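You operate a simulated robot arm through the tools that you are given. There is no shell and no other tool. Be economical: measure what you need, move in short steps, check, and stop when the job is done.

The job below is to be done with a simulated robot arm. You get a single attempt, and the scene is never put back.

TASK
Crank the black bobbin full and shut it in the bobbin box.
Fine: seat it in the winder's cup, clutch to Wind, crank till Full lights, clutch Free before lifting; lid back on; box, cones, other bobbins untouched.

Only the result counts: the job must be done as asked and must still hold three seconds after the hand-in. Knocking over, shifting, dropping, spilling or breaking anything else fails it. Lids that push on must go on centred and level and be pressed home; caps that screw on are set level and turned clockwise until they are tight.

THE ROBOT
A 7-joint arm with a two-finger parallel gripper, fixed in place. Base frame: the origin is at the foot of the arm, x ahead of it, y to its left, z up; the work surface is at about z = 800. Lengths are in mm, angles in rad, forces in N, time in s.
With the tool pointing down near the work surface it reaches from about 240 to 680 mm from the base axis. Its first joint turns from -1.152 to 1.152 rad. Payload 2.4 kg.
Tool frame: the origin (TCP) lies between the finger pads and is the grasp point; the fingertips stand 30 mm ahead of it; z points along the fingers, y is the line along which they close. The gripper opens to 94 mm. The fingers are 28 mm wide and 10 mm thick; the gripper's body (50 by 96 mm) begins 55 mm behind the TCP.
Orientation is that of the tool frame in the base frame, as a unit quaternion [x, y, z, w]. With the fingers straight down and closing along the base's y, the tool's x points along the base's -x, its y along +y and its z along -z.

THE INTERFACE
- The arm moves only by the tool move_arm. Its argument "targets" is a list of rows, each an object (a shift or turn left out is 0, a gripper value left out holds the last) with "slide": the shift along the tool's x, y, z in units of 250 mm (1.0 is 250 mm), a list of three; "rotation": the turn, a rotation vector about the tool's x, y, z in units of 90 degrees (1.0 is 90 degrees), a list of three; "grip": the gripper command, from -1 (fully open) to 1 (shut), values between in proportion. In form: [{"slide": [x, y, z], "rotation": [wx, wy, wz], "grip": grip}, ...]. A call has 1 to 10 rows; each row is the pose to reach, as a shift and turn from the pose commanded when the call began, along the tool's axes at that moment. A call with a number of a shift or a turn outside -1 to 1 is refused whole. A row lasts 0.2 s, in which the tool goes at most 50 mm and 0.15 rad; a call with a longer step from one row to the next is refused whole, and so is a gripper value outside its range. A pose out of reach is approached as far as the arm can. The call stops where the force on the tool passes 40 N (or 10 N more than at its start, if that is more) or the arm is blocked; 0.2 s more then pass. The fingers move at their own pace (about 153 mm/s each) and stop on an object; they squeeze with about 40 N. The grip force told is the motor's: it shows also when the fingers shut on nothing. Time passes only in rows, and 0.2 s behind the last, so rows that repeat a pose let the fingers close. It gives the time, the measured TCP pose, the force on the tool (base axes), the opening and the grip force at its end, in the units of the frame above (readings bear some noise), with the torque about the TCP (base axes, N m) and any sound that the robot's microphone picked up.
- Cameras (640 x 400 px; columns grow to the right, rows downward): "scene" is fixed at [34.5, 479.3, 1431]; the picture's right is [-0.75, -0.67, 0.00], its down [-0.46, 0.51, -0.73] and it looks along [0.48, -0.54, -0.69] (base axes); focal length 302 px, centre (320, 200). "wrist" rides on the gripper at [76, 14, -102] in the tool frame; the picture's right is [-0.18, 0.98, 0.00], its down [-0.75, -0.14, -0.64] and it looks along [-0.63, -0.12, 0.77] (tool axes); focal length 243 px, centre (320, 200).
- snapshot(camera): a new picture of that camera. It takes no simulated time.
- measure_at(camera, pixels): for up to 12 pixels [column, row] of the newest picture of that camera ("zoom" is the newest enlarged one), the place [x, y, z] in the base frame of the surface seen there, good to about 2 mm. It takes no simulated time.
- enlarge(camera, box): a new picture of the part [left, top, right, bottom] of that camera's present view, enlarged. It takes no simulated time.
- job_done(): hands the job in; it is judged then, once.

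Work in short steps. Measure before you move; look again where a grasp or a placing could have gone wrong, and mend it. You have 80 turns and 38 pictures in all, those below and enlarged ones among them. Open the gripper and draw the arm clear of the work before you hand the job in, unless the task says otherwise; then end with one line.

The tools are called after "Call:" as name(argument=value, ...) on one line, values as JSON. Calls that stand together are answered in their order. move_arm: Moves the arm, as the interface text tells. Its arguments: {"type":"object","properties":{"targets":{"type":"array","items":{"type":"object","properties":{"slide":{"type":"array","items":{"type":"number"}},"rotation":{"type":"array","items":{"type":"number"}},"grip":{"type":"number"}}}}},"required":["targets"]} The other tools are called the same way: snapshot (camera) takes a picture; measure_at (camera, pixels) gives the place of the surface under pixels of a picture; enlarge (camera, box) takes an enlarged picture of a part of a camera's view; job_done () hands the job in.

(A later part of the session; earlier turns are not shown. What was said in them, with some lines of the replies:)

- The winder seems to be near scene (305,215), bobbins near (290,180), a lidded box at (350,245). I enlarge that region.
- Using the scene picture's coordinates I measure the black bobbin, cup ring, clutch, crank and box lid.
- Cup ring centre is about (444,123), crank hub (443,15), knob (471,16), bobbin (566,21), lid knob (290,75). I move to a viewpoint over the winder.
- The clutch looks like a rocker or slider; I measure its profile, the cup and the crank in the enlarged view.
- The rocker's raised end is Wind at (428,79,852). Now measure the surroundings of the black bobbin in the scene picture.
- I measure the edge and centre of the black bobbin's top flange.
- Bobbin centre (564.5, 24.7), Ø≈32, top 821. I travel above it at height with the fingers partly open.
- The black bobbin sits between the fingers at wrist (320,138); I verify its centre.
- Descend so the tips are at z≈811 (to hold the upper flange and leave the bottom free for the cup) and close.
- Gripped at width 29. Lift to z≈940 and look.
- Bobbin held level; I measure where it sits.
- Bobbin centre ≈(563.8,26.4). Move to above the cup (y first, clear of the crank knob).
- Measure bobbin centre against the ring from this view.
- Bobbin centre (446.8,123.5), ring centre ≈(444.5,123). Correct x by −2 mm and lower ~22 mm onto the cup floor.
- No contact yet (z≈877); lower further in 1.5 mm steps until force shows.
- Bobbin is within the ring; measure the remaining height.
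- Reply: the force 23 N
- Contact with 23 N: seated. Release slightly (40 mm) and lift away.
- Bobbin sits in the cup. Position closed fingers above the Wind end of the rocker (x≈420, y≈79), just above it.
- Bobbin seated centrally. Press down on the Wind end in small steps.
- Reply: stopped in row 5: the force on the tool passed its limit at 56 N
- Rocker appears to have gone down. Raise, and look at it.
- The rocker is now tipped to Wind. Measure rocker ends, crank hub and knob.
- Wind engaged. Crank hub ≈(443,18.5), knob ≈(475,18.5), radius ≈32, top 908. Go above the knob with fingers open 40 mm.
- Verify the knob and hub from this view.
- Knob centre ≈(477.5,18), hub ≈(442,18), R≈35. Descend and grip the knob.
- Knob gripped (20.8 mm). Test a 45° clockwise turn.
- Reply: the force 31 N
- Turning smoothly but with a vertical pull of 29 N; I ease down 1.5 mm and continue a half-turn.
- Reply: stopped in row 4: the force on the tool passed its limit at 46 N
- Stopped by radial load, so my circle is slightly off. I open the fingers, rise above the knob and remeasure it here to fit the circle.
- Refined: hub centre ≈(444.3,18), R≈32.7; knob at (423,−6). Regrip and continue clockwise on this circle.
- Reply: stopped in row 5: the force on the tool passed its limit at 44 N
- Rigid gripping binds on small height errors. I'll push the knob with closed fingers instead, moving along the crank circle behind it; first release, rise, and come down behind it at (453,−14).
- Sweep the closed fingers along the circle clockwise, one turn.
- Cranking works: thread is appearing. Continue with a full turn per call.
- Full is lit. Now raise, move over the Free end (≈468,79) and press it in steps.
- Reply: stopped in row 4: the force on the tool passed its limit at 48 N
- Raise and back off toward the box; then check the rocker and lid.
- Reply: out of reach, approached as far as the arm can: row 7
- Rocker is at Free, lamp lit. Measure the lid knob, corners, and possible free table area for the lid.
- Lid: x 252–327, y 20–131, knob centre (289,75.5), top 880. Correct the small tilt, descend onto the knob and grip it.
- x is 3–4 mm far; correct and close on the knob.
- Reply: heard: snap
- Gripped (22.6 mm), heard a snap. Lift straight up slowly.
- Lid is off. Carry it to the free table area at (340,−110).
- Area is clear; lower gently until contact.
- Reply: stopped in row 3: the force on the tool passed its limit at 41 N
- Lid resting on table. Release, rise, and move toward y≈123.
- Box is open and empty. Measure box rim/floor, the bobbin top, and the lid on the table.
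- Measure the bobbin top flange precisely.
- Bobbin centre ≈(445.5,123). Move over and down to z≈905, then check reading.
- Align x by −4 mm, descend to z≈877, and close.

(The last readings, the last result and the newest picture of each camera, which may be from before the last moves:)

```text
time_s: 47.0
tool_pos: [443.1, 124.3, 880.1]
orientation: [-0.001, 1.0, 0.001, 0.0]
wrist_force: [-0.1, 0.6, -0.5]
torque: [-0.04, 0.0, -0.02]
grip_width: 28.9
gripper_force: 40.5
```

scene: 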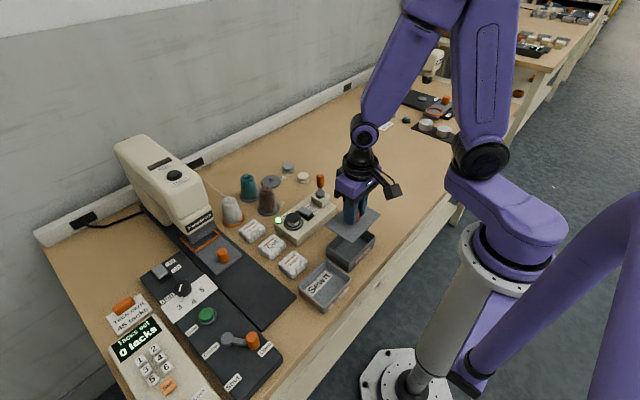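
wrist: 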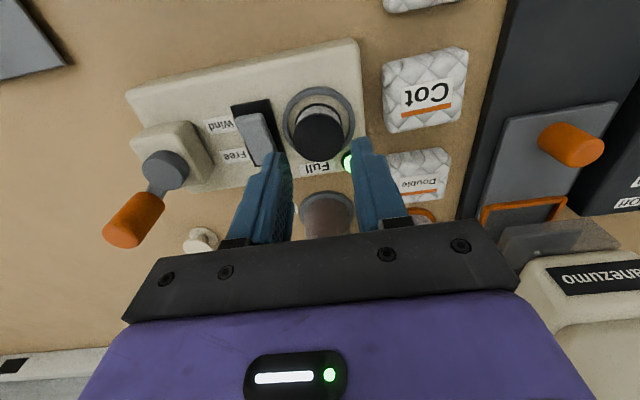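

Gripped at 28.9. Lift and carry to above the box centre.

Call:
move_arm(targets=[{"slide": [0, 0, -0.03]}, {"slide": [0, 0, -0.16]}, {"slide": [0, 0, -0.26]}, {"slide": [0.15, -0.05, -0.26]}, {"slide": [0.3, -0.1, -0.26]}, {"slide": [0.45, -0.15, -0.26]}, {"slide": [0.612, -0.195, -0.26]}, {"slide": [0.612, -0.195, -0.26]}])

Call:
enlarge(camera="scene", box=[260, 180, 420, 280])

```text
time_s: 48.8
tool_pos: [291.0, 73.6, 943.4]
orientation: [0.0, 1.0, 0.002, 0.001]
wrist_force: [0.0, -0.3, 0.0]
torque: [-0.01, -0.03, 0.02]
grip_width: 32.3
gripper_force: 40.3
```

```text
4.00 times, centred on (340, 230) of scene
```

zoom: 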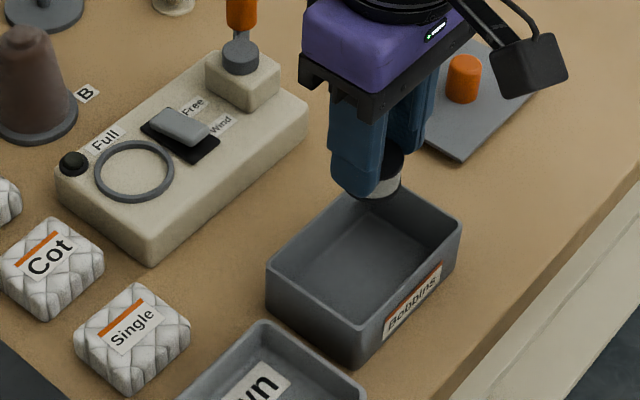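

Grip width rose to 32.3; the bobbin may have tilted. Look with the wrist camera.

Call:
enlarge(camera="wrist", box=[240, 60, 400, 220])

```text
2.50 times, centred on (320, 140) of wrist
```

zoom: 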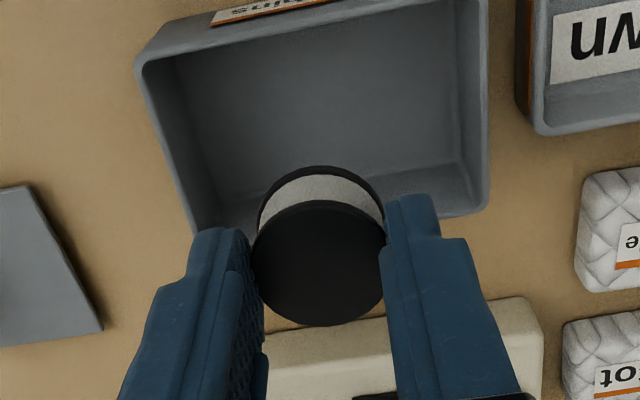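

Call:
measure_at(camera="zoom", pixels=[[320, 265], [270, 265], [372, 265], [320, 215], [320, 315], [320, 190], [320, 170]])

```text
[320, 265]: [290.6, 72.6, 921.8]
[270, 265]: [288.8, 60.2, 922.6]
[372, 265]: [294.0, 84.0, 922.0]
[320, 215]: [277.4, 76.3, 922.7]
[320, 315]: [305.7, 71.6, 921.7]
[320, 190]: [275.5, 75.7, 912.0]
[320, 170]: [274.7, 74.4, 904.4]
```

Bobbin is level (top 922). Lower it into the box: 90 mm first, then small steps to contact.

Call:
move_arm(targets=[{"slide": [0, 0.01, 0.12]}, {"slide": [0, 0.01, 0.24]}, {"slide": [0, 0.01, 0.34]}, {"slide": [0, 0.01, 0.36]}, {"slide": [0, 0.01, 0.36]}])

Call:
move_arm(targets=[{"slide": [0, 0, 0.006]}, {"slide": [0, 0, 0.012]}, {"slide": [0, 0, 0.018]}, {"slide": [0, 0, 0.018]}])

```text
time_s: 50.0
tool_pos: [292.1, 77.1, 853.9]
orientation: [-0.002, 1.0, 0.0, 0.002]
wrist_force: [0.0, -0.4, 0.3]
torque: [-0.01, -0.02, -0.03]
grip_width: 32.2
gripper_force: 40.1
```

```text
time_s: 51.0
tool_pos: [291.9, 77.8, 849.2]
orientation: [-0.002, 1.0, 0.001, 0.001]
wrist_force: [-0.1, 0.0, -0.4]
torque: [0.01, -0.01, -0.01]
grip_width: 32.4
gripper_force: 39.9
```

Bottom should be about 4 mm above the floor; continue in small steps.

Call:
move_arm(targets=[{"slide": [0, 0, 0.006]}, {"slide": [0, 0, 0.012]}, {"slide": [0, 0, 0.018]}, {"slide": [0, 0, 0.024]}, {"slide": [0, 0, 0.024]}])

```text
time_s: 51.8
tool_pos: [292.1, 76.7, 847.5]
orientation: [-0.002, 1.0, 0.0, 0.002]
wrist_force: [-1.2, -0.4, 16.5]
torque: [-0.04, 0.02, -0.03]
grip_width: 32.4
gripper_force: 39.8
stopped in row 3: the force on the tool passed its limit at 40 N (the readings are from after the stop); the commanded pose is now the measured one
```

Contact with the box floor. Release slightly and lift out, then look.

Call:
move_arm(targets=[{"slide": [0, 0, -0.002], "grip": 0.1}, {"slide": [0, 0, -0.002], "grip": 0.1}, {"slide": [0, 0, -0.14]}, {"slide": [0, 0, -0.32]}, {"slide": [0, 0, -0.44]}, {"slide": [-0.1, -0.17, -0.44]}, {"slide": [-0.15, -0.34, -0.44]}, {"slide": [-0.19, -0.52, -0.44]}, {"slide": [-0.19, -0.72, -0.44]}, {"slide": [-0.19, -0.72, -0.44]}])

Call:
enlarge(camera="scene", box=[260, 160, 420, 270])

Call:
snapshot(camera="wrist")

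```text
time_s: 54.0
tool_pos: [338.7, -102.8, 956.5]
orientation: [-0.001, 1.0, 0.0, 0.002]
wrist_force: [0.1, -0.3, -0.2]
torque: [0.03, 0.01, -0.02]
grip_width: 42.3
gripper_force: 0.0
```

```text
3.64 times, centred on (340, 215) of scene
```

zoom: 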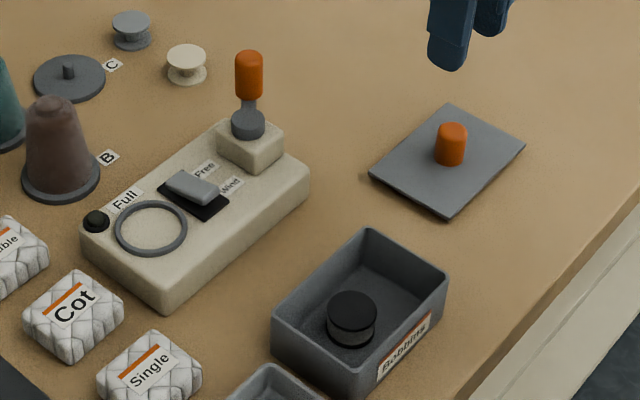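

```text
6 pictures are left
```

wrist: 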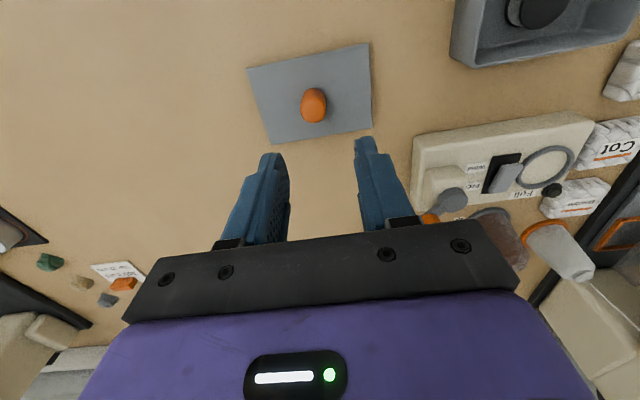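

Bobbin stands in the box. Measure the lid (knob, corners) and the box rim accurately.

Call:
measure_at(camera="wrist", pixels=[[314, 113], [303, 108], [325, 107], [314, 120], [248, 70], [368, 45], [371, 128], [274, 142]])

Call:
measure_at(camera="zoom", pixels=[[451, 130], [437, 134], [465, 134], [451, 106], [523, 147], [373, 174], [446, 213], [366, 232], [445, 280], [275, 323], [358, 367], [352, 305]])

```text
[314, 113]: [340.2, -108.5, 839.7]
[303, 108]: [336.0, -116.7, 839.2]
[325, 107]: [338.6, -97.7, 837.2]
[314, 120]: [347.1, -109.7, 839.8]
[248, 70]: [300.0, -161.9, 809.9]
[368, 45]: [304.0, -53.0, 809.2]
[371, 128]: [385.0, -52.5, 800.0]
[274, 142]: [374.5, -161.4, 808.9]
```

```text
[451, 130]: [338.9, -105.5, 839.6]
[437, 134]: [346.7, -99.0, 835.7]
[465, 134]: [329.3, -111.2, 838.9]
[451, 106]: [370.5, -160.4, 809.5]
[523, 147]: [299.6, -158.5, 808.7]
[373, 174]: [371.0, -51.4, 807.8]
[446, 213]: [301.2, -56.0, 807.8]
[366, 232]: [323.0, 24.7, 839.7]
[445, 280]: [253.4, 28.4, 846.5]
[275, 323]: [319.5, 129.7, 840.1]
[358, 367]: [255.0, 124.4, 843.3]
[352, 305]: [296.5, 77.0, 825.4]
```

Lid knob at (338.5,−107.5). Descend and grip at the same relative height.

Call:
move_arm(targets=[{"slide": [0, -0.018, 0.16]}, {"slide": [0, -0.018, 0.32]}, {"slide": [0, -0.018, 0.436]}, {"slide": [0, -0.018, 0.436]}])

```text
time_s: 55.0
tool_pos: [339.9, -108.7, 847.5]
orientation: [-0.002, 1.0, 0.0, 0.002]
wrist_force: [0.3, -1.0, -0.6]
torque: [-0.02, -0.02, 0.0]
grip_width: 42.2
gripper_force: 0.1
```

Call:
move_arm(targets=[{"slide": [0.004, 0.003, 0.008]}, {"slide": [0.004, 0.003, 0.008], "grip": 1}, {"slide": [0.004, 0.003, 0.008], "grip": 1}, {"slide": [0.004, 0.003, 0.008], "grip": 1}])

Call:
move_arm(targets=[{"slide": [0, 0, -0.1]}, {"slide": [0, 0, -0.28]}, {"slide": [0, 0, -0.42]}, {"slide": [0.03, 0.15, -0.42]}, {"slide": [0.08, 0.33, -0.42]}, {"slide": [0.14, 0.5, -0.42]}, {"slide": [0.18, 0.65, -0.42]}, {"slide": [0.196, 0.735, -0.42]}, {"slide": [0.196, 0.735, -0.42]}])

Call:
enlarge(camera="scene", box=[290, 180, 410, 260])

```text
time_s: 56.0
tool_pos: [339.9, -107.2, 844.9]
orientation: [-0.002, 1.0, 0.002, 0.003]
wrist_force: [0.4, -1.3, 5.8]
torque: [-0.05, 0.01, 0.0]
grip_width: 22.2
gripper_force: 39.7
```

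```text
time_s: 58.0
tool_pos: [290.2, 78.9, 950.8]
orientation: [-0.001, 1.0, 0.001, 0.003]
wrist_force: [-0.1, 0.0, -0.8]
torque: [0.02, 0.01, 0.0]
grip_width: 22.0
gripper_force: 39.7
```

```text
5.00 times, centred on (350, 220) of scene
```

zoom: 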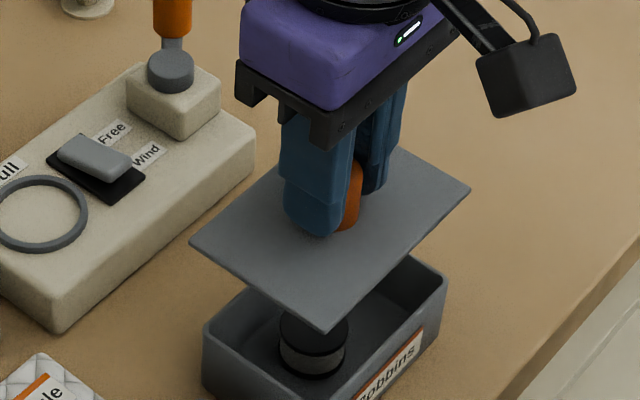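

Measure lid corners above the box against the original lid footprint (x 251.5–326.5, y 20.5–131).

Call:
measure_at(camera="zoom", pixels=[[193, 241], [327, 327], [467, 189], [402, 150], [260, 284], [400, 256], [300, 195], [440, 275], [205, 335], [408, 258]])

```text
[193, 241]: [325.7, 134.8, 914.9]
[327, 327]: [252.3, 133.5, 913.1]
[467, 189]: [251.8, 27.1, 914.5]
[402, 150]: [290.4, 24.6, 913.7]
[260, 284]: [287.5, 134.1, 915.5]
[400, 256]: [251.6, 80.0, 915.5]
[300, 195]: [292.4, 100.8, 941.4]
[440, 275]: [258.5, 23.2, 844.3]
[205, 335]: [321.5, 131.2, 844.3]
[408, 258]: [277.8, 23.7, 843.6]
```

Lid is ~3.5 mm too far in +y. Correct it and the tiny tilt, and lower to just above the rim (plug depth ~10 mm).

Call:
move_arm(targets=[{"slide": [0.002, -0.014, 0.08], "rotation": [0, 0.004, 0]}, {"slide": [0.002, -0.014, 0.16], "rotation": [0, 0.004, 0]}, {"slide": [0.002, -0.014, 0.19], "rotation": [0, 0.004, 0]}, {"slide": [0.002, -0.014, 0.19], "rotation": [0, 0.004, 0]}])

Call:
move_arm(targets=[{"slide": [0, 0, 0]}])

```text
time_s: 59.0
tool_pos: [287.8, 72.6, 903.6]
orientation: [-0.001, 1.0, 0.002, -0.001]
wrist_force: [-0.1, 0.8, -0.3]
torque: [-0.01, -0.02, 0.04]
grip_width: 22.2
gripper_force: 39.7
```

```text
time_s: 59.4
tool_pos: [287.3, 74.6, 903.3]
orientation: [-0.002, 1.0, 0.0, -0.001]
wrist_force: [0.0, 0.3, -0.9]
torque: [0.01, 0.01, 0.04]
grip_width: 22.2
gripper_force: 39.8
```

Check alignment once more just above the rim.

Call:
enlarge(camera="scene", box=[310, 195, 400, 265])

```text
5.71 times, centred on (355, 230) of scene
```

zoom: 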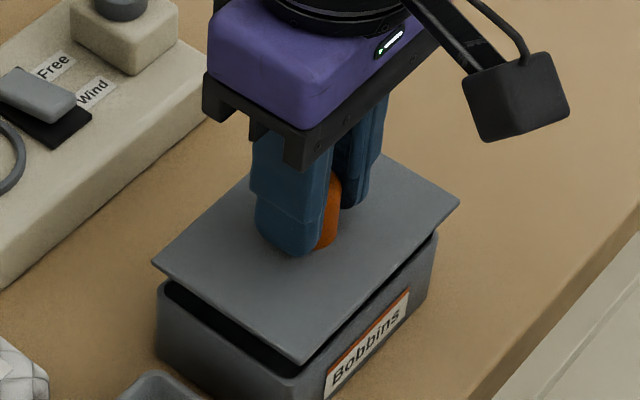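

Call:
measure_at(camera="zoom", pixels=[[156, 262], [301, 359], [455, 203], [225, 311], [228, 214], [380, 281], [435, 242], [293, 372], [165, 285], [390, 158]])

```text
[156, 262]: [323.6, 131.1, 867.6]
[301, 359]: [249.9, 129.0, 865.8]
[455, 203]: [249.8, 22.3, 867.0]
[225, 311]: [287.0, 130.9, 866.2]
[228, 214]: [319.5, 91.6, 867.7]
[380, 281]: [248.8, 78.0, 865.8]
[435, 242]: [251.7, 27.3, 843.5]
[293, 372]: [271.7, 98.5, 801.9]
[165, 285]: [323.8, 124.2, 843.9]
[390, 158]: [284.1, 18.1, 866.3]
```

Lid is ~2 mm low in x, y fine. Correct +1.8 mm x and lower in small steps.

Call:
move_arm(targets=[{"slide": [-0.007, 0.001, 0]}, {"slide": [-0.007, 0.001, 0.02]}, {"slide": [-0.007, 0.001, 0.035]}, {"slide": [-0.007, 0.001, 0.045]}, {"slide": [-0.007, 0.001, 0.055]}, {"slide": [-0.007, 0.001, 0.055]}])

```text
time_s: 60.8
tool_pos: [292.1, 73.8, 890.9]
orientation: [-0.001, 1.0, 0.001, 0.0]
wrist_force: [-0.6, -0.5, -1.8]
torque: [0.01, -0.01, -0.03]
grip_width: 22.3
gripper_force: 40.4
```

Just above engagement; recheck the pose.

Call:
move_arm(targets=[{"slide": [0, 0, 0]}, {"slide": [0, 0, 0]}])

Call:
enlarge(camera="scene", box=[310, 195, 400, 265])

```text
time_s: 61.4
tool_pos: [291.3, 74.3, 890.1]
orientation: [-0.002, 1.0, 0.001, -0.001]
wrist_force: [0.0, -0.4, -0.5]
torque: [0.0, -0.02, -0.02]
grip_width: 22.2
gripper_force: 39.8
```

```text
5.71 times, centred on (355, 230) of scene
```

zoom: 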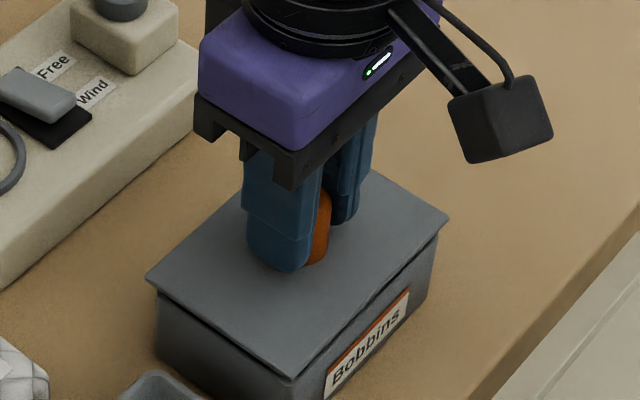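

Call:
measure_at(camera="zoom", pixels=[[150, 278], [294, 374], [444, 218], [218, 326], [225, 230], [372, 297], [390, 183], [200, 255], [340, 332]])

```text
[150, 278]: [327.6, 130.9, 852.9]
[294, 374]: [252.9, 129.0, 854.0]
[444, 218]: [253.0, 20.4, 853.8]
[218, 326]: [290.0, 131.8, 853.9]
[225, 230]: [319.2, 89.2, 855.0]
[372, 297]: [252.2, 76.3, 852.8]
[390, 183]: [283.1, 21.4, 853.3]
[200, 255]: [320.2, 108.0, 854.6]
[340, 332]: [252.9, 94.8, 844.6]
```

Lid at z≈853.5, within ~1 mm. Nudge −1 mm in x and press down.

Call:
move_arm(targets=[{"slide": [0.004, 0, 0.006]}, {"slide": [0.004, 0, 0.012]}, {"slide": [0.004, 0, 0.018]}, {"slide": [0.004, 0, 0.024]}, {"slide": [0.004, 0, 0.03]}, {"slide": [0.004, 0, 0.036]}])

```text
time_s: 62.4
tool_pos: [290.7, 74.0, 885.0]
orientation: [-0.003, 1.0, 0.001, -0.001]
wrist_force: [-4.1, 0.8, 7.9]
torque: [0.03, -0.11, 0.01]
grip_width: 22.3
gripper_force: 40.2
heard: snap
stopped in row 5: the force on the tool passed its limit at 41 N (the readings are from after the stop); the commanded pose is now the measured one
```

Snap heard at the original seated height. One more small press, then release and rise.

Call:
move_arm(targets=[{"slide": [0, 0, 0.006]}, {"slide": [0, 0, 0.01]}])

Call:
move_arm(targets=[{"slide": [0, 0, -0.002], "grip": 0.1}, {"slide": [0, 0, -0.002], "grip": 0.1}, {"slide": [0, 0, -0.002], "grip": 0.1}, {"slide": [0, 0, -0.14]}, {"slide": [0, 0, -0.32]}, {"slide": [-0.05, -0.16, -0.42]}, {"slide": [-0.12, -0.33, -0.48]}, {"slide": [-0.2, -0.5, -0.52]}, {"slide": [-0.2, -0.6, -0.52]}, {"slide": [-0.2, -0.6, -0.52]}])

Call:
enlarge(camera="scene", box=[255, 165, 415, 270])

```text
time_s: 62.8
tool_pos: [290.0, 74.8, 884.7]
orientation: [-0.003, 1.0, 0.001, -0.002]
wrist_force: [-3.3, -0.2, 7.2]
torque: [-0.04, -0.07, -0.02]
grip_width: 22.2
gripper_force: 40.1
stopped in row 1: the force on the tool passed its limit at 41 N (the readings are from after the stop); the commanded pose is now the measured one
```

```text
time_s: 65.0
tool_pos: [342.7, -74.7, 1009.4]
orientation: [-0.002, 1.0, 0.002, -0.001]
wrist_force: [0.0, 0.3, 0.6]
torque: [0.01, -0.03, -0.03]
grip_width: 42.3
gripper_force: 0.0
```

```text
3.81 times, centred on (335, 218) of scene
```

zoom: 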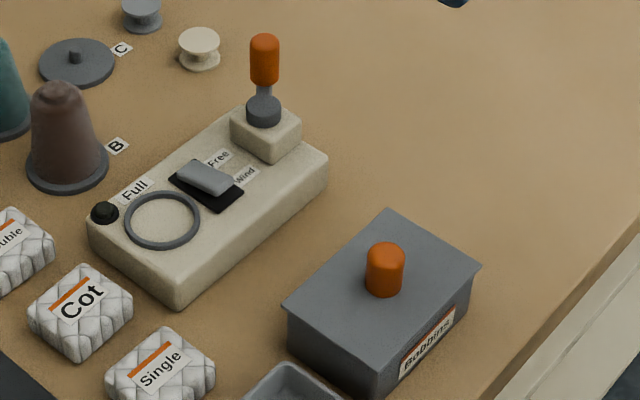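

Lid looks seated; verify height and levelness at the corners.

Call:
measure_at(camera="zoom", pixels=[[390, 218], [475, 267], [290, 302], [378, 362], [340, 262], [432, 245], [335, 330], [425, 312]])

```text
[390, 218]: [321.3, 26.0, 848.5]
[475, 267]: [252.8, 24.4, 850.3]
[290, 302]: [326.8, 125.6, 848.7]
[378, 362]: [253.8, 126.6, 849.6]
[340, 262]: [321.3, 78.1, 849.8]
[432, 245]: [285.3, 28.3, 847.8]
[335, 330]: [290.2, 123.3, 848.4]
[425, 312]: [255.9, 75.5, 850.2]
```

The lid is level at z≈849, the same as at the start. The clutch is at Free and the arm is clear, so I hand in.

Call:
job_done()

```text
The job is handed in.
```

The black bobbin was cranked until the Full lamp lit, the clutch was set back to Free before lifting, and the bobbin now stands in the bobbin box with the lid snapped on level.
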